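You operate a simulated robot arm through the tools that you are given. There is no shell and no other tool. Be economical: measure what you need, move in short steps, check, and stop when the job is done.

You run a simulated robot arm. Do the job below in one go: nothing can be reset, and whatever is moved stays where it is left.

JOB
Take the large scoop on the top of the flask bench and put it away on the core box end of the flask bench.

The check looks at the end state, three seconds after you hand in, the way a careful person would. Anything else that was tipped, shoved, dropped, spilled or broken makes it a failure.

ROBOT AND FRAMES
A 7-joint arm with a two-finger parallel gripper, fixed in place. Base frame: the origin is at the foot of the arm, x ahead of it, y to its left, z up; the work surface is at about z = 0. Readings come in mm, rad, newtons and seconds.
With the tool pointing down near the work surface it reaches from about 240 to 620 mm from the base axis. Its first joint turns from -1.152 to 1.152 rad. Payload 2.6 kg.
Tool frame: the origin (TCP) lies between the finger pads and is the grasp point; the fingertips stand 30 mm ahead of it; z points along the fingers, y is the line along which they close. The gripper opens to 94 mm. The fingers are 28 mm wide and 10 mm thick; the gripper's body (50 by 96 mm) begins 55 mm behind the TCP.
Orientation is told as [roll, pitch, yaw] about the base's x, y, z axes, in that order, counted from this pose: with the fingers straight down and closing along the base's y, the tool's x points along the base's -x, its y along +y and its z along -z.

CONTROLS
- The arm moves only by the tool apply_moves. Its argument "motion" is one flat list of numbers, 7 for each row, row after row: the shift along the tool's x, y, z in mm, then the turn, a rotation vector about the tool's x, y, z in rad, then the finger opening in mm, from 0 to 94. In form: [dx, dy, dz, wx, wy, wz, grip, dx, dy, dz, wx, wy, wz, grip, ...]. A call has 1 to 8 rows; each row shifts and turns the commanded pose from where the row before left it, along the tool's axes as they then stand. Rows are played at 5 a second. More than 50 mm and 0.15 rad between two rows, or a gripper value outside its range, and nothing of the call is played. Where a pose cannot be reached the arm comes as near as it can. A force on the tool above 40 N (or 10 N above the force at the start of the call, whichever is more), or a blocked arm, ends the call early, and 0.2 s more pass. Each finger travels about 72 mm/s and halts on what it meets, pressing with about 42 N; the grip force reading is that of the motor and also rises with nothing between the fingers. The clock runs only during rows and for 0.2 s after the last one: add rows that do not move to give the fingers time. The reply holds the time, the measured pose of the TCP, the force on the tool along the base axes, the opening and the grip force, in the units named above and with some noise, and new pictures: "views" is both (left out), scene, wrist or none.
- Cameras (640 x 400 px; columns grow to the right, rows downward): "scene" is fixed at [31.6, 446.9, 540.7]; the picture's right is [-0.71, -0.71, 0.00], its down [-0.54, 0.54, -0.64] and it looks along [0.45, -0.46, -0.76] (base axes); focal length 292 px, centre (320, 200). "wrist" rides on the gripper at [-37, 0, -58] in the tool frame; the picture's right is [0.00, -1.00, 0.00], its down [0.97, 0.00, -0.24] and it looks along [0.24, 0.00, 0.97] (tool axes); focal length 218 px, centre (320, 200).
- probe_pixels(camera, pixels): for up to 12 pixels [column, row] of the newest picture of that camera ("zoom" is the newest enlarged one), the place [x, y, z] in the base frame of the surface seen there, good to about 2 mm. The clock stands still meanwhile.
- close_up(camera, box): a new picture of the part [left, top, right, bottom] of that camera's present view, enlarged. The clock stands still meanwhile.
- job_done(): hands the job in; it is judged then, once.

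Work in short steps. Measure before you move; look again where a grasp or a placing could have gone wrong, and mend it. You have 60 turns and 120 pictures in all, those below and enlarged ones among them. Open the gripper and draw the arm clear of the work before you hand the job in, unless the task says otherwise; then end with one line.

The tools are called after "Emit:" by a JSON object that holds its "name" and its "arguments". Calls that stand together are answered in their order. apply_moves: Moves the arm, as the interface text tells. Its arguments: {"type":"object","properties":{"motion":{"type":"array"},"views":{"type":"string","enum":["both","scene","wrist","none"]}},"required":["motion"]} The other tools are called the same way: probe_pixels (camera, pixels) gives the place of the surface under pixels of a picture; close_up (camera, box) takes an enlarged picture of a part of a camera's view; job_done () hands the job in.

At the start:

```text
time_s: 0.0
ee_pos: [333.2, 157.2, 243.7]
orientation: [0.001, 0.0, 0.0]
ft_force: [0.0, -0.7, -0.1]
opening: 93.4
finger_force: 0.0
```

scene: 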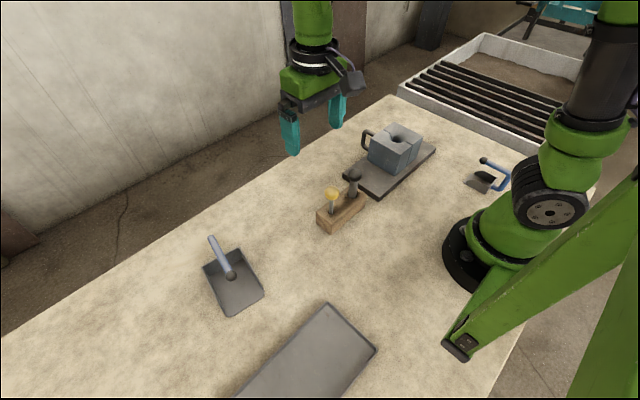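
wrist: 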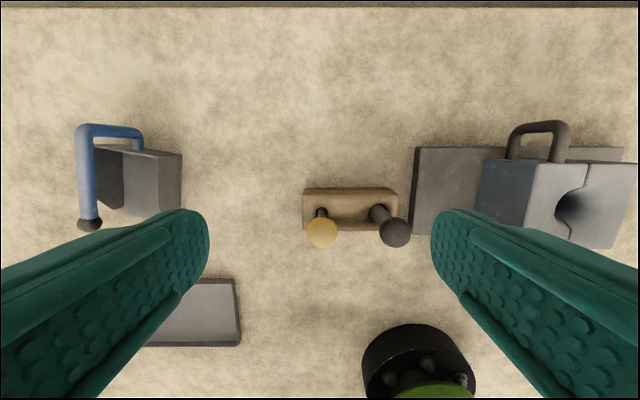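

The scene shows a scoop at about (232,280), a smaller blue-handled one at (490,178), and a split block on a board at (395,150). I'll enlarge and measure these.

Emit:
{"name": "close_up", "arguments": {"camera": "scene", "box": [180, 220, 300, 330]}}

Emit:
{"name": "close_up", "arguments": {"camera": "scene", "box": [300, 90, 540, 240]}}

Emit:
{"name": "probe_pixels", "arguments": {"camera": "scene", "pixels": [[212, 240], [222, 258], [232, 276], [205, 266], [239, 250], [262, 293], [228, 315], [240, 290], [484, 161], [509, 180], [470, 185], [490, 188]]}}

Emit:
{"name": "probe_pixels", "arguments": {"camera": "scene", "pixels": [[396, 97], [434, 145], [380, 196], [345, 177], [325, 304], [375, 350], [395, 90], [530, 148], [478, 40], [300, 150], [410, 130], [570, 185]]}}

```text
3.64 times, centred on (240, 275) of scene
```

zoom: 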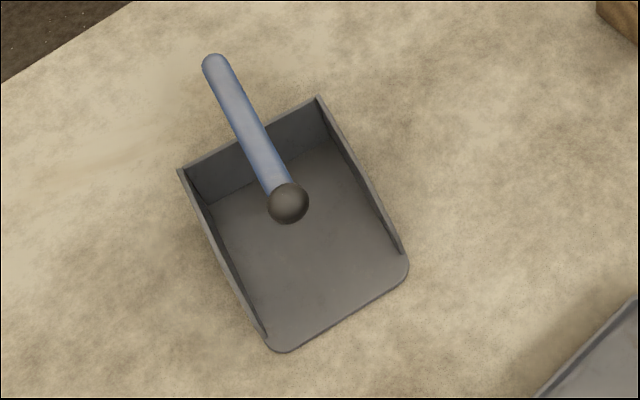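

```text
2.67 times, centred on (420, 165) of scene
```

zoom: 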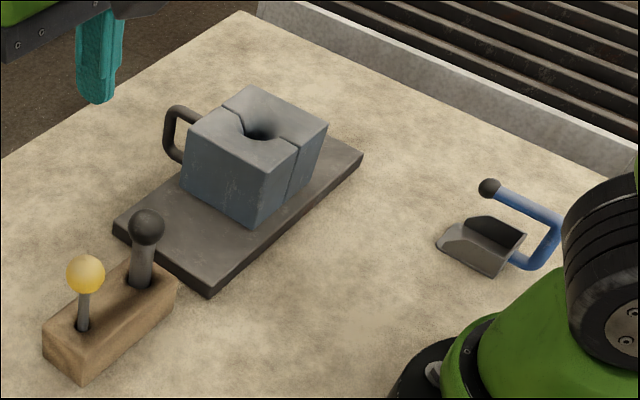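

```text
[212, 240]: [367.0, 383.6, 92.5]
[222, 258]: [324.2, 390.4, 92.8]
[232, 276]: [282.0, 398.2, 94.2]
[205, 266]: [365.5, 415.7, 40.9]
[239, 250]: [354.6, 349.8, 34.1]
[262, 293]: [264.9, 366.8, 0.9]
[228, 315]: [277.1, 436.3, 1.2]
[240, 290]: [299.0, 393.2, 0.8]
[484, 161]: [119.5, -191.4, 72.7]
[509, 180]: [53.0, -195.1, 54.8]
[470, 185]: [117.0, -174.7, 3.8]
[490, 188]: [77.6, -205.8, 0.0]
```

```text
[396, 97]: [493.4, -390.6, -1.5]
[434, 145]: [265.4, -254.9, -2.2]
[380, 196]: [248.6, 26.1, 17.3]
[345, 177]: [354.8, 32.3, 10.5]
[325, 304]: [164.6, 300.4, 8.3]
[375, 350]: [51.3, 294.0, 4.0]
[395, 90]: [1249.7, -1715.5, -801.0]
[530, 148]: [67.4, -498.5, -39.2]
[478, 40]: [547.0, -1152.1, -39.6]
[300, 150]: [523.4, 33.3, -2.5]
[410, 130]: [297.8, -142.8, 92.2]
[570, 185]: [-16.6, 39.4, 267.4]
```

The large scoop is at about (310,393), with its handle level at z≈93 and running nearly along x. The split block at (410,130) is the core box, so the target is the -y end of the bench. I'll map the free space there.

Emit:
{"name": "probe_pixels", "arguments": {"camera": "scene", "pixels": [[392, 103], [430, 118], [460, 132], [500, 150], [520, 162], [434, 152], [415, 135], [420, 110], [450, 150], [440, 170], [380, 110], [432, 146]]}}

Emit:
{"name": "close_up", "arguments": {"camera": "scene", "box": [370, 80, 530, 180]}}

Emit:
{"name": "probe_pixels", "arguments": {"camera": "wrist", "pixels": [[90, 150], [90, 200], [90, 224], [110, 130], [140, 135], [85, 128], [150, 180], [180, 155], [125, 155], [500, 150], [600, 150], [600, 240]]}}

```text
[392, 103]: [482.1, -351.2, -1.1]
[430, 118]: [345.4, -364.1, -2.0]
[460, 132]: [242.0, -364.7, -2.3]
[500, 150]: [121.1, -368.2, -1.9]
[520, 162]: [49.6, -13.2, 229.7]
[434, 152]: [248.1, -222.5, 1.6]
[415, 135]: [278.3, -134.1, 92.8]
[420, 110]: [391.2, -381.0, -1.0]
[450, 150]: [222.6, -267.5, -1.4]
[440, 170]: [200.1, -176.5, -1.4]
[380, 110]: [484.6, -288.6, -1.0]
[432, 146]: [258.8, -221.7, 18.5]
```

```text
4.00 times, centred on (450, 130) of scene
```

zoom: 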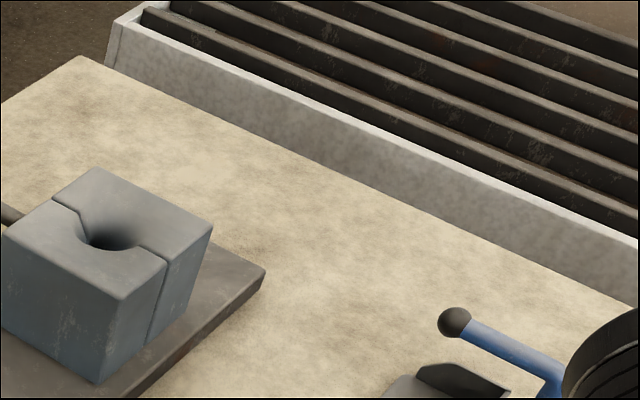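

```text
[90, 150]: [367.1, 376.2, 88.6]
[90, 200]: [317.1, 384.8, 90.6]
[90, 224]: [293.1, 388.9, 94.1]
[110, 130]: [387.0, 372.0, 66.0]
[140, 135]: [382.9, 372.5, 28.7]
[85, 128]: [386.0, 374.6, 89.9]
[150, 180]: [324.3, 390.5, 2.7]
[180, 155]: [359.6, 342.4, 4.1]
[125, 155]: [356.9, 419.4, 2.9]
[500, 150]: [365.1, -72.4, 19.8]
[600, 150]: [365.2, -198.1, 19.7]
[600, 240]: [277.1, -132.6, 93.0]
```

The bench end lies near y≈-395 and the core box board ends at y≈-223. That leaves a clear strip about 170 mm wide, and I'll aim for its centre near (330,-310). First I go above the scoop handle and turn to line up with it.

Emit:
{"name": "apply_moves", "arguments": {"motion": [0, 46, 0, 0, 0, 0, 70, 0, 46, 0, 0, 0, 0, 70, 0, 46, 0, 0, 0, 0, 70, 0, 46, 0, 0, 0, 0, 70, 3, 46, 0, 0, 0, 0, 70, 0, 0, 0, 0, 0, 0.0825, 70, 0, 0, 0, 0, 0, 0.0825, 70, 0, 0, 40, 0, 0, 0, 70]}}

```text
time_s: 1.8
ee_pos: [331.9, 386.4, 205.2]
orientation: [0.0, 0.001, -0.165]
ft_force: [-0.7, 0.4, 0.2]
opening: 69.9
finger_force: 0.1
```

scene: 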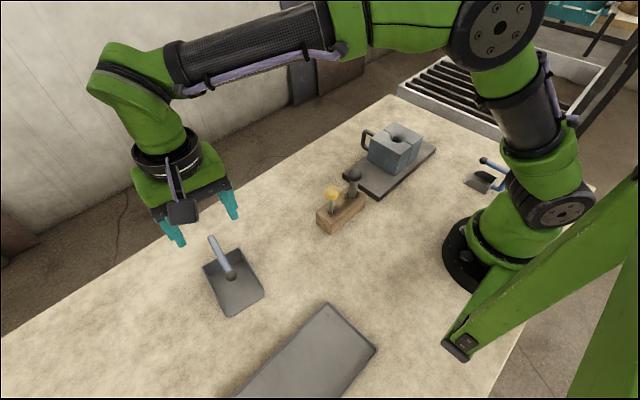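
wrist: 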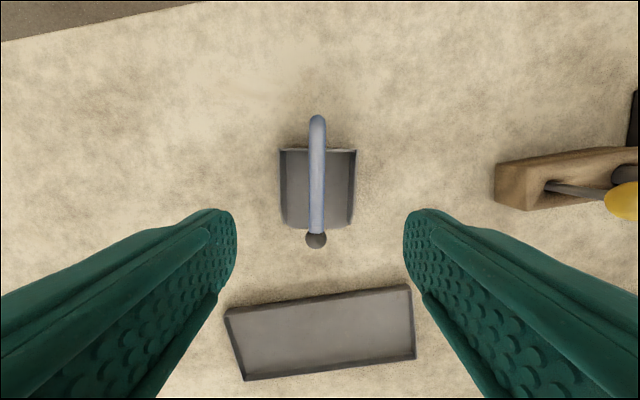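

The handle is centred between the fingers at column 317 and aligned with them. I'll probe it along its length to settle the grasp point.

Emit:
{"name": "probe_pixels", "arguments": {"camera": "wrist", "pixels": [[317, 120], [317, 150], [317, 180], [317, 210], [316, 240], [310, 180], [324, 180], [283, 190], [354, 190], [300, 150], [345, 225], [290, 225]]}}

```text
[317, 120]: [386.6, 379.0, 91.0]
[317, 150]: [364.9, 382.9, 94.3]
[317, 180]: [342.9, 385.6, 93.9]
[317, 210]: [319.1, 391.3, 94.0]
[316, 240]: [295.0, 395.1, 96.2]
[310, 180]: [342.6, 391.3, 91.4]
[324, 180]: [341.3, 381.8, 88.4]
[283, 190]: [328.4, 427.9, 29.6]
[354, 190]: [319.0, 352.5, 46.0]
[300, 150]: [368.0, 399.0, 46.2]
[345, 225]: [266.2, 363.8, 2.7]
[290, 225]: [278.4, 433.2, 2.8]
```

The handle's top is at z≈94 and its axis passes through y≈388 at x=332. I'll shift 2 mm, descend 120 mm and close on it.

Emit:
{"name": "apply_moves", "arguments": {"motion": [0, 2, 40, 0, 0, 0, 70, 0, 0, 40, 0, 0, 0, 70, 0, 0, 40, 0, 0, 0, 70, 0, 0, 0, 0, 0, 0, 70, 0, 0, 0, 0, 0, 0, 40, 0, 0, 0, 0, 0, 0, 5, 0, 0, 0, 0, 0, 0, 5, 0, 0, 0, 0, 0, 0, 5]}}

```text
time_s: 3.6
ee_pos: [330.9, 387.6, 84.0]
orientation: [0.0, 0.0, -0.164]
ft_force: [0.0, 0.0, -0.5]
opening: 16.9
finger_force: 42.1
```

scene: 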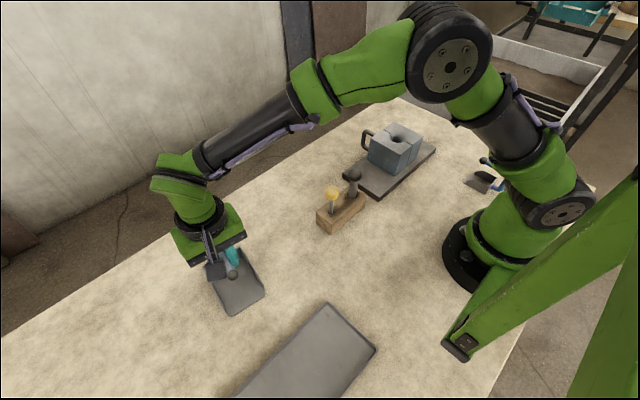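
wrist: 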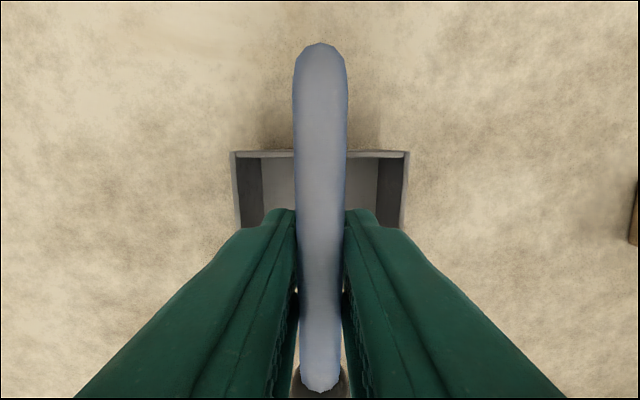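

The fingers hold the 17 mm handle with 42 N. I'll lift gently, then look at the hang.

Emit:
{"name": "apply_moves", "arguments": {"motion": [0, 0, -10, 0, 0, 0, 5, 0, 0, -20, 0, 0, 0, 5, 0, 0, -30, 0, 0, 0, 5, 0, 0, -30, 0, 0, 0, 5, 0, 0, -30, 0, 0, 0, 5, 0, 0, -30, 0, 0, 0, 5, 0, 0, 0, 0, 0, 0, 5]}}

```text
time_s: 5.2
ee_pos: [331.8, 390.9, 235.1]
orientation: [0.001, 0.001, -0.164]
ft_force: [-0.1, -1.2, -2.2]
opening: 16.5
finger_force: 42.1
```

scene: 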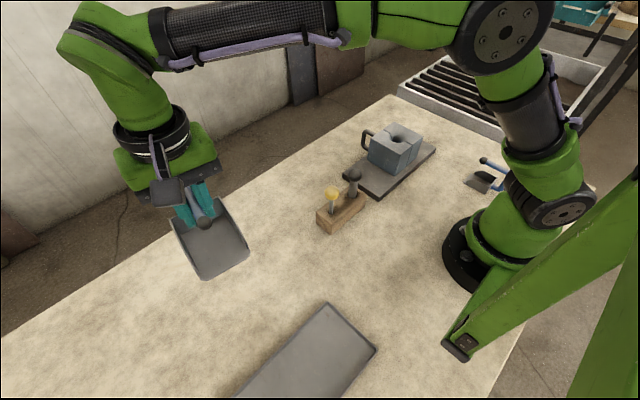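
wrist: 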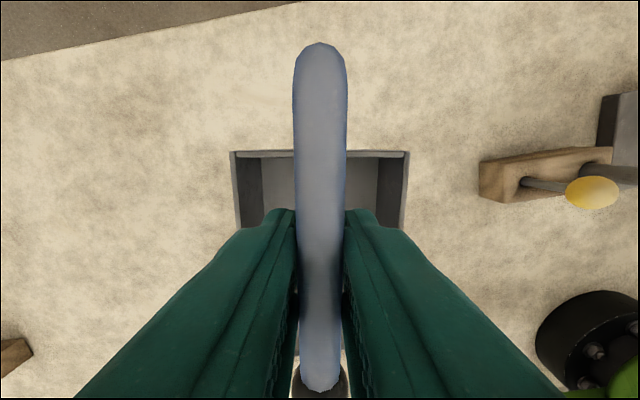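

The scoop hangs level with its pan bottom at about z=150, which clears the core box top at z=93. I'll square the yaw and carry it along -y at this height.

Emit:
{"name": "apply_moves", "arguments": {"motion": [0, 0, 0, 0, 0, -0.0825, 5, 0, 0, 0, 0, 0, -0.0825, 5, 0, -25, -10, 0, 0, 0, 5, 0, -40, 0, 0, 0, 0, 5, 0, -40, 0, 0, 0, 0, 5, 0, -40, 0, 0, 0, 0, 5, 0, -40, 0, 0, 0, 0, 5, 0, -40, 0, 0, 0, 0, 5], "views": "none"}}

Emit:
{"name": "apply_moves", "arguments": {"motion": [0, -40, 0, 0, 0, 0, 5, 0, -40, 0, 0, 0, 0, 5, 0, -40, 0, 0, 0, 0, 5, 0, -40, 0, 0, 0, 0, 5, 0, -40, 0, 0, 0, 0, 5, 0, -40, 0, 0, 0, 0, 5, 0, -40, 0, 0, 0, 0, 5, 0, -40, 0, 0, 0, 0, 5]}}

```text
time_s: 7.0
ee_pos: [330.5, 164.9, 246.2]
orientation: [0.001, 0.001, 0.001]
ft_force: [-0.8, -0.9, -1.5]
opening: 16.6
finger_force: 41.7
```

```text
time_s: 8.8
ee_pos: [330.3, -155.8, 244.1]
orientation: [-0.001, 0.001, 0.001]
ft_force: [0.9, -0.3, -1.8]
opening: 16.6
finger_force: 41.8
```

scene: 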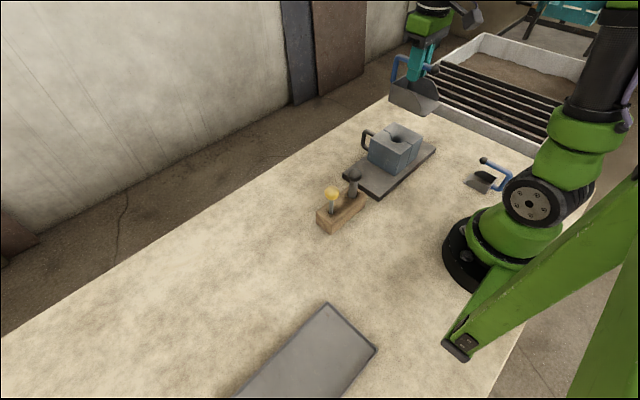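
wrist: 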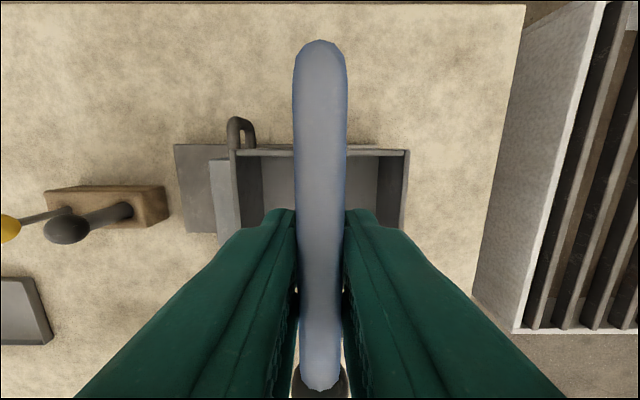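

The scoop is still held firmly, and the bench edge shows at the right (columns 475–525). I'll probe that edge and carry on another 156 mm.

Emit:
{"name": "probe_pixels", "arguments": {"camera": "wrist", "pixels": [[515, 60], [495, 150], [475, 250], [465, 285], [430, 200], [440, 150], [415, 170]]}}

Emit:
{"name": "apply_moves", "arguments": {"motion": [0, -40, 0, 0, 0, 0, 5, 0, -40, 0, 0, 0, 0, 5, 0, -40, 0, 0, 0, 0, 5, 0, -33, 0, 0, 0, 0, 5, 0, 0, 0, 0, 0, 0, 5]}}

```text
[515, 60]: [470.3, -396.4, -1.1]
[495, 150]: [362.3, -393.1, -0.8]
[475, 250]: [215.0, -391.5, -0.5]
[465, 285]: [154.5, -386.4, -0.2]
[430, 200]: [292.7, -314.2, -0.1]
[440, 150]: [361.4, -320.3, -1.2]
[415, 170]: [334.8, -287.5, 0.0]
```

```text
time_s: 10.0
ee_pos: [330.6, -311.8, 245.4]
orientation: [0.0, 0.0, 0.0]
ft_force: [-0.1, 0.0, -2.2]
opening: 16.7
finger_force: 42.2
```

scene: 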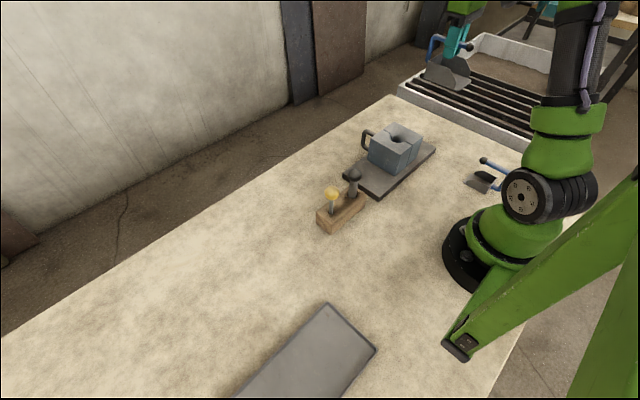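
wrist: 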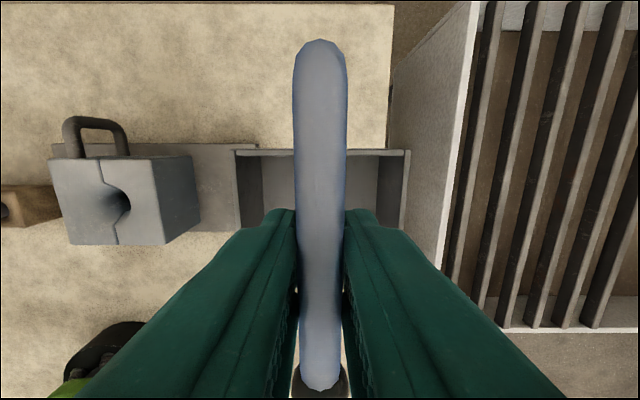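

The bench edge is at y≈-393, so the pan (y -350 to -273) fits between the edge and the board end at -223. I'll descend to just above contact.

Emit:
{"name": "apply_moves", "arguments": {"motion": [0, 0, 40, 0, 0, 0, 5, 0, 0, 40, 0, 0, 0, 5, 0, 0, 40, 0, 0, 0, 5, 0, 0, 25, 0, 0, 0, 5, 0, 0, 10, 0, 0, 0, 5, 0, 0, 3, 0, 0, 0, 5, 0, 0, 0, 0, 0, 0, 5]}}

```text
time_s: 11.6
ee_pos: [330.7, -308.0, 85.9]
orientation: [0.001, 0.001, 0.0]
ft_force: [0.0, -0.2, -1.5]
opening: 16.7
finger_force: 42.1
```

scene: 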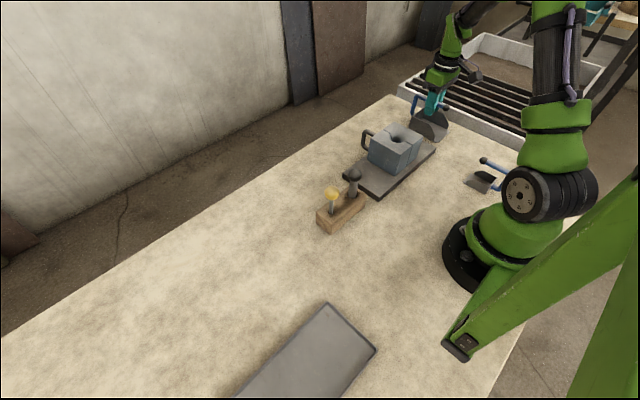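
wrist: 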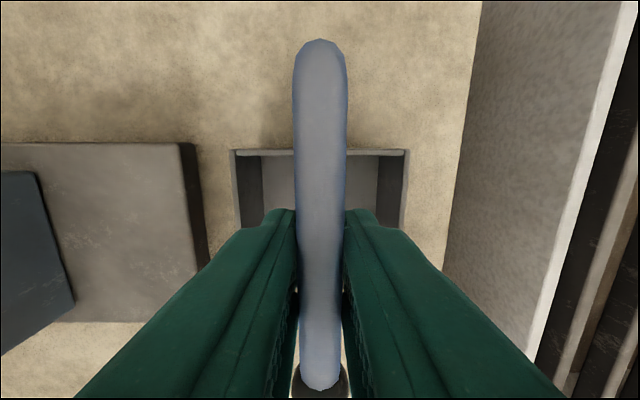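

Clear space shows on both sides of the pan, and it's within about 2 mm of the surface. I'll lower by single millimetres and watch the force.

Emit:
{"name": "apply_moves", "arguments": {"motion": [0, 0, 1.5, 0, 0, 0, 5, 0, 0, 0, 0, 0, 0, 5], "views": "none"}}

Emit:
{"name": "apply_moves", "arguments": {"motion": [0, 0, 1, 0, 0, 0, 5, 0, 0, 0, 0, 0, 0, 5], "views": "none"}}

```text
time_s: 12.2
ee_pos: [330.6, -308.9, 85.7]
orientation: [0.001, -0.002, 0.0]
ft_force: [-1.5, 2.1, 6.0]
opening: 16.5
finger_force: 42.3
```

```text
time_s: 12.8
ee_pos: [331.4, -307.8, 85.4]
orientation: [-0.001, -0.003, 0.0]
ft_force: [-4.7, 7.1, 26.8]
opening: 16.5
finger_force: 42.0
```

The force has risen to about 27 N upward, so the scoop is on the bench. I'll back off 1.5 mm to unload it, then open partway.

Emit:
{"name": "apply_moves", "arguments": {"motion": [0, 0, -1.5, 0, 0, 0, 5, 0, 0, 0, 0, 0, 0, 5, 0, 0, 0, 0, 0, 0, 25, 0, 0, 0, 0, 0, 0, 50, 0, 0, 0, 0, 0, 0, 60, 0, 0, 0, 0, 0, 0, 60]}}

```text
time_s: 14.2
ee_pos: [330.2, -308.2, 85.8]
orientation: [0.001, -0.001, -0.001]
ft_force: [-0.3, 0.4, -0.1]
opening: 60.1
finger_force: 0.1
```

scene: 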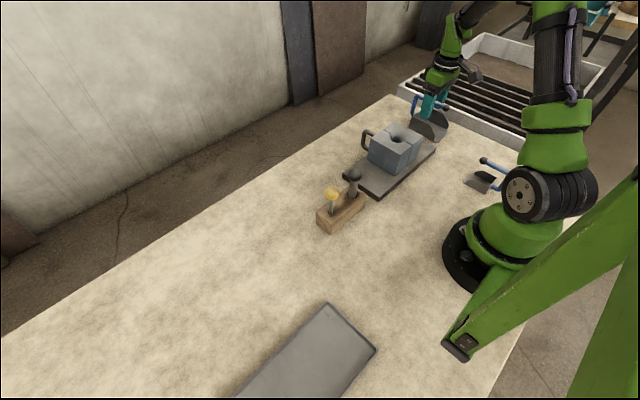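
wrist: 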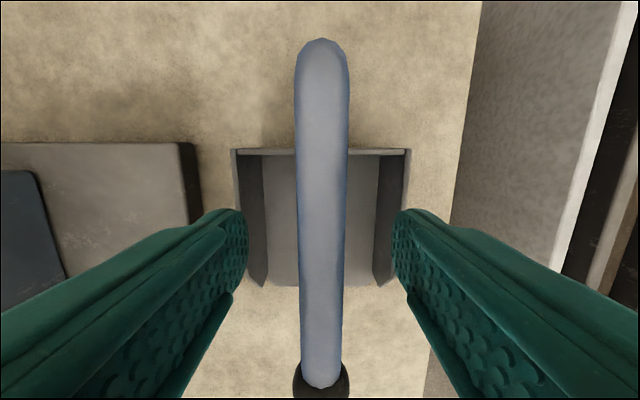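

The fingers are free of the handle and the scoop rests level. I'll draw straight up 160 mm.

Emit:
{"name": "apply_moves", "arguments": {"motion": [0, 0, -20, 0, 0, 0, 60, 0, 0, -35, 0, 0, 0, 60, 0, 0, -35, 0, 0, 0, 60, 0, 0, -35, 0, 0, 0, 60, 0, 0, -35, 0, 0, 0, 60, 0, 0, 0, 0, 0, 0, 60]}}

Emit:
{"name": "close_up", "arguments": {"camera": "scene", "box": [320, 70, 540, 240]}}

```text
time_s: 15.6
ee_pos: [332.4, -308.4, 245.0]
orientation: [0.0, 0.001, 0.0]
ft_force: [0.9, -0.5, 0.1]
opening: 60.0
finger_force: 0.0
```

scene: 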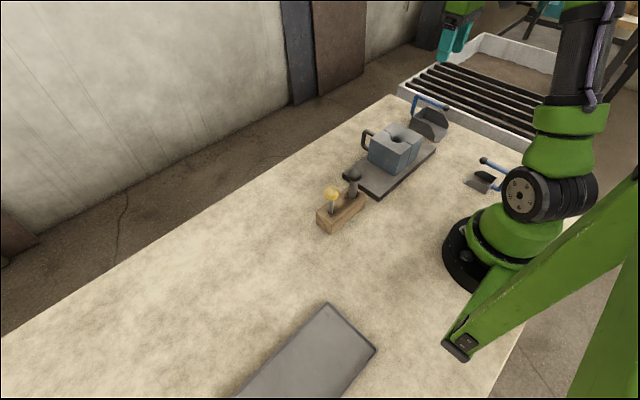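
wrist: 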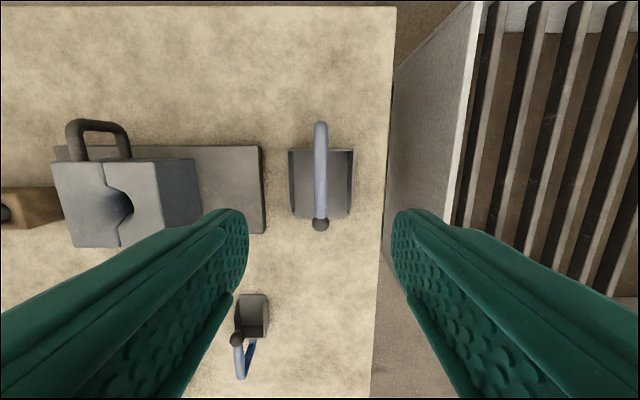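

```text
2.35 times, centred on (430, 155) of scene
```

zoom: 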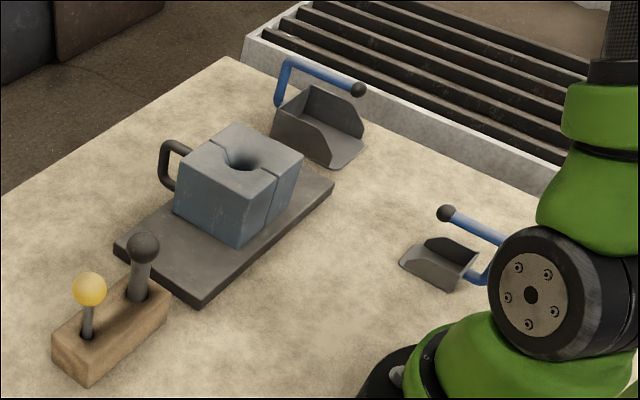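

The large scoop stands upright on the bench past the core box, clear of the board and of the edge. Nothing else has moved and the arm is clear, so I'm handing in.

Emit:
{"name": "job_done", "arguments": {}}

```text
The job is handed in.
```

The large scoop now rests upright on the core box end of the flask bench, between the core box board and the bench edge. Nothing else was moved, and the gripper is open and clear of the work.
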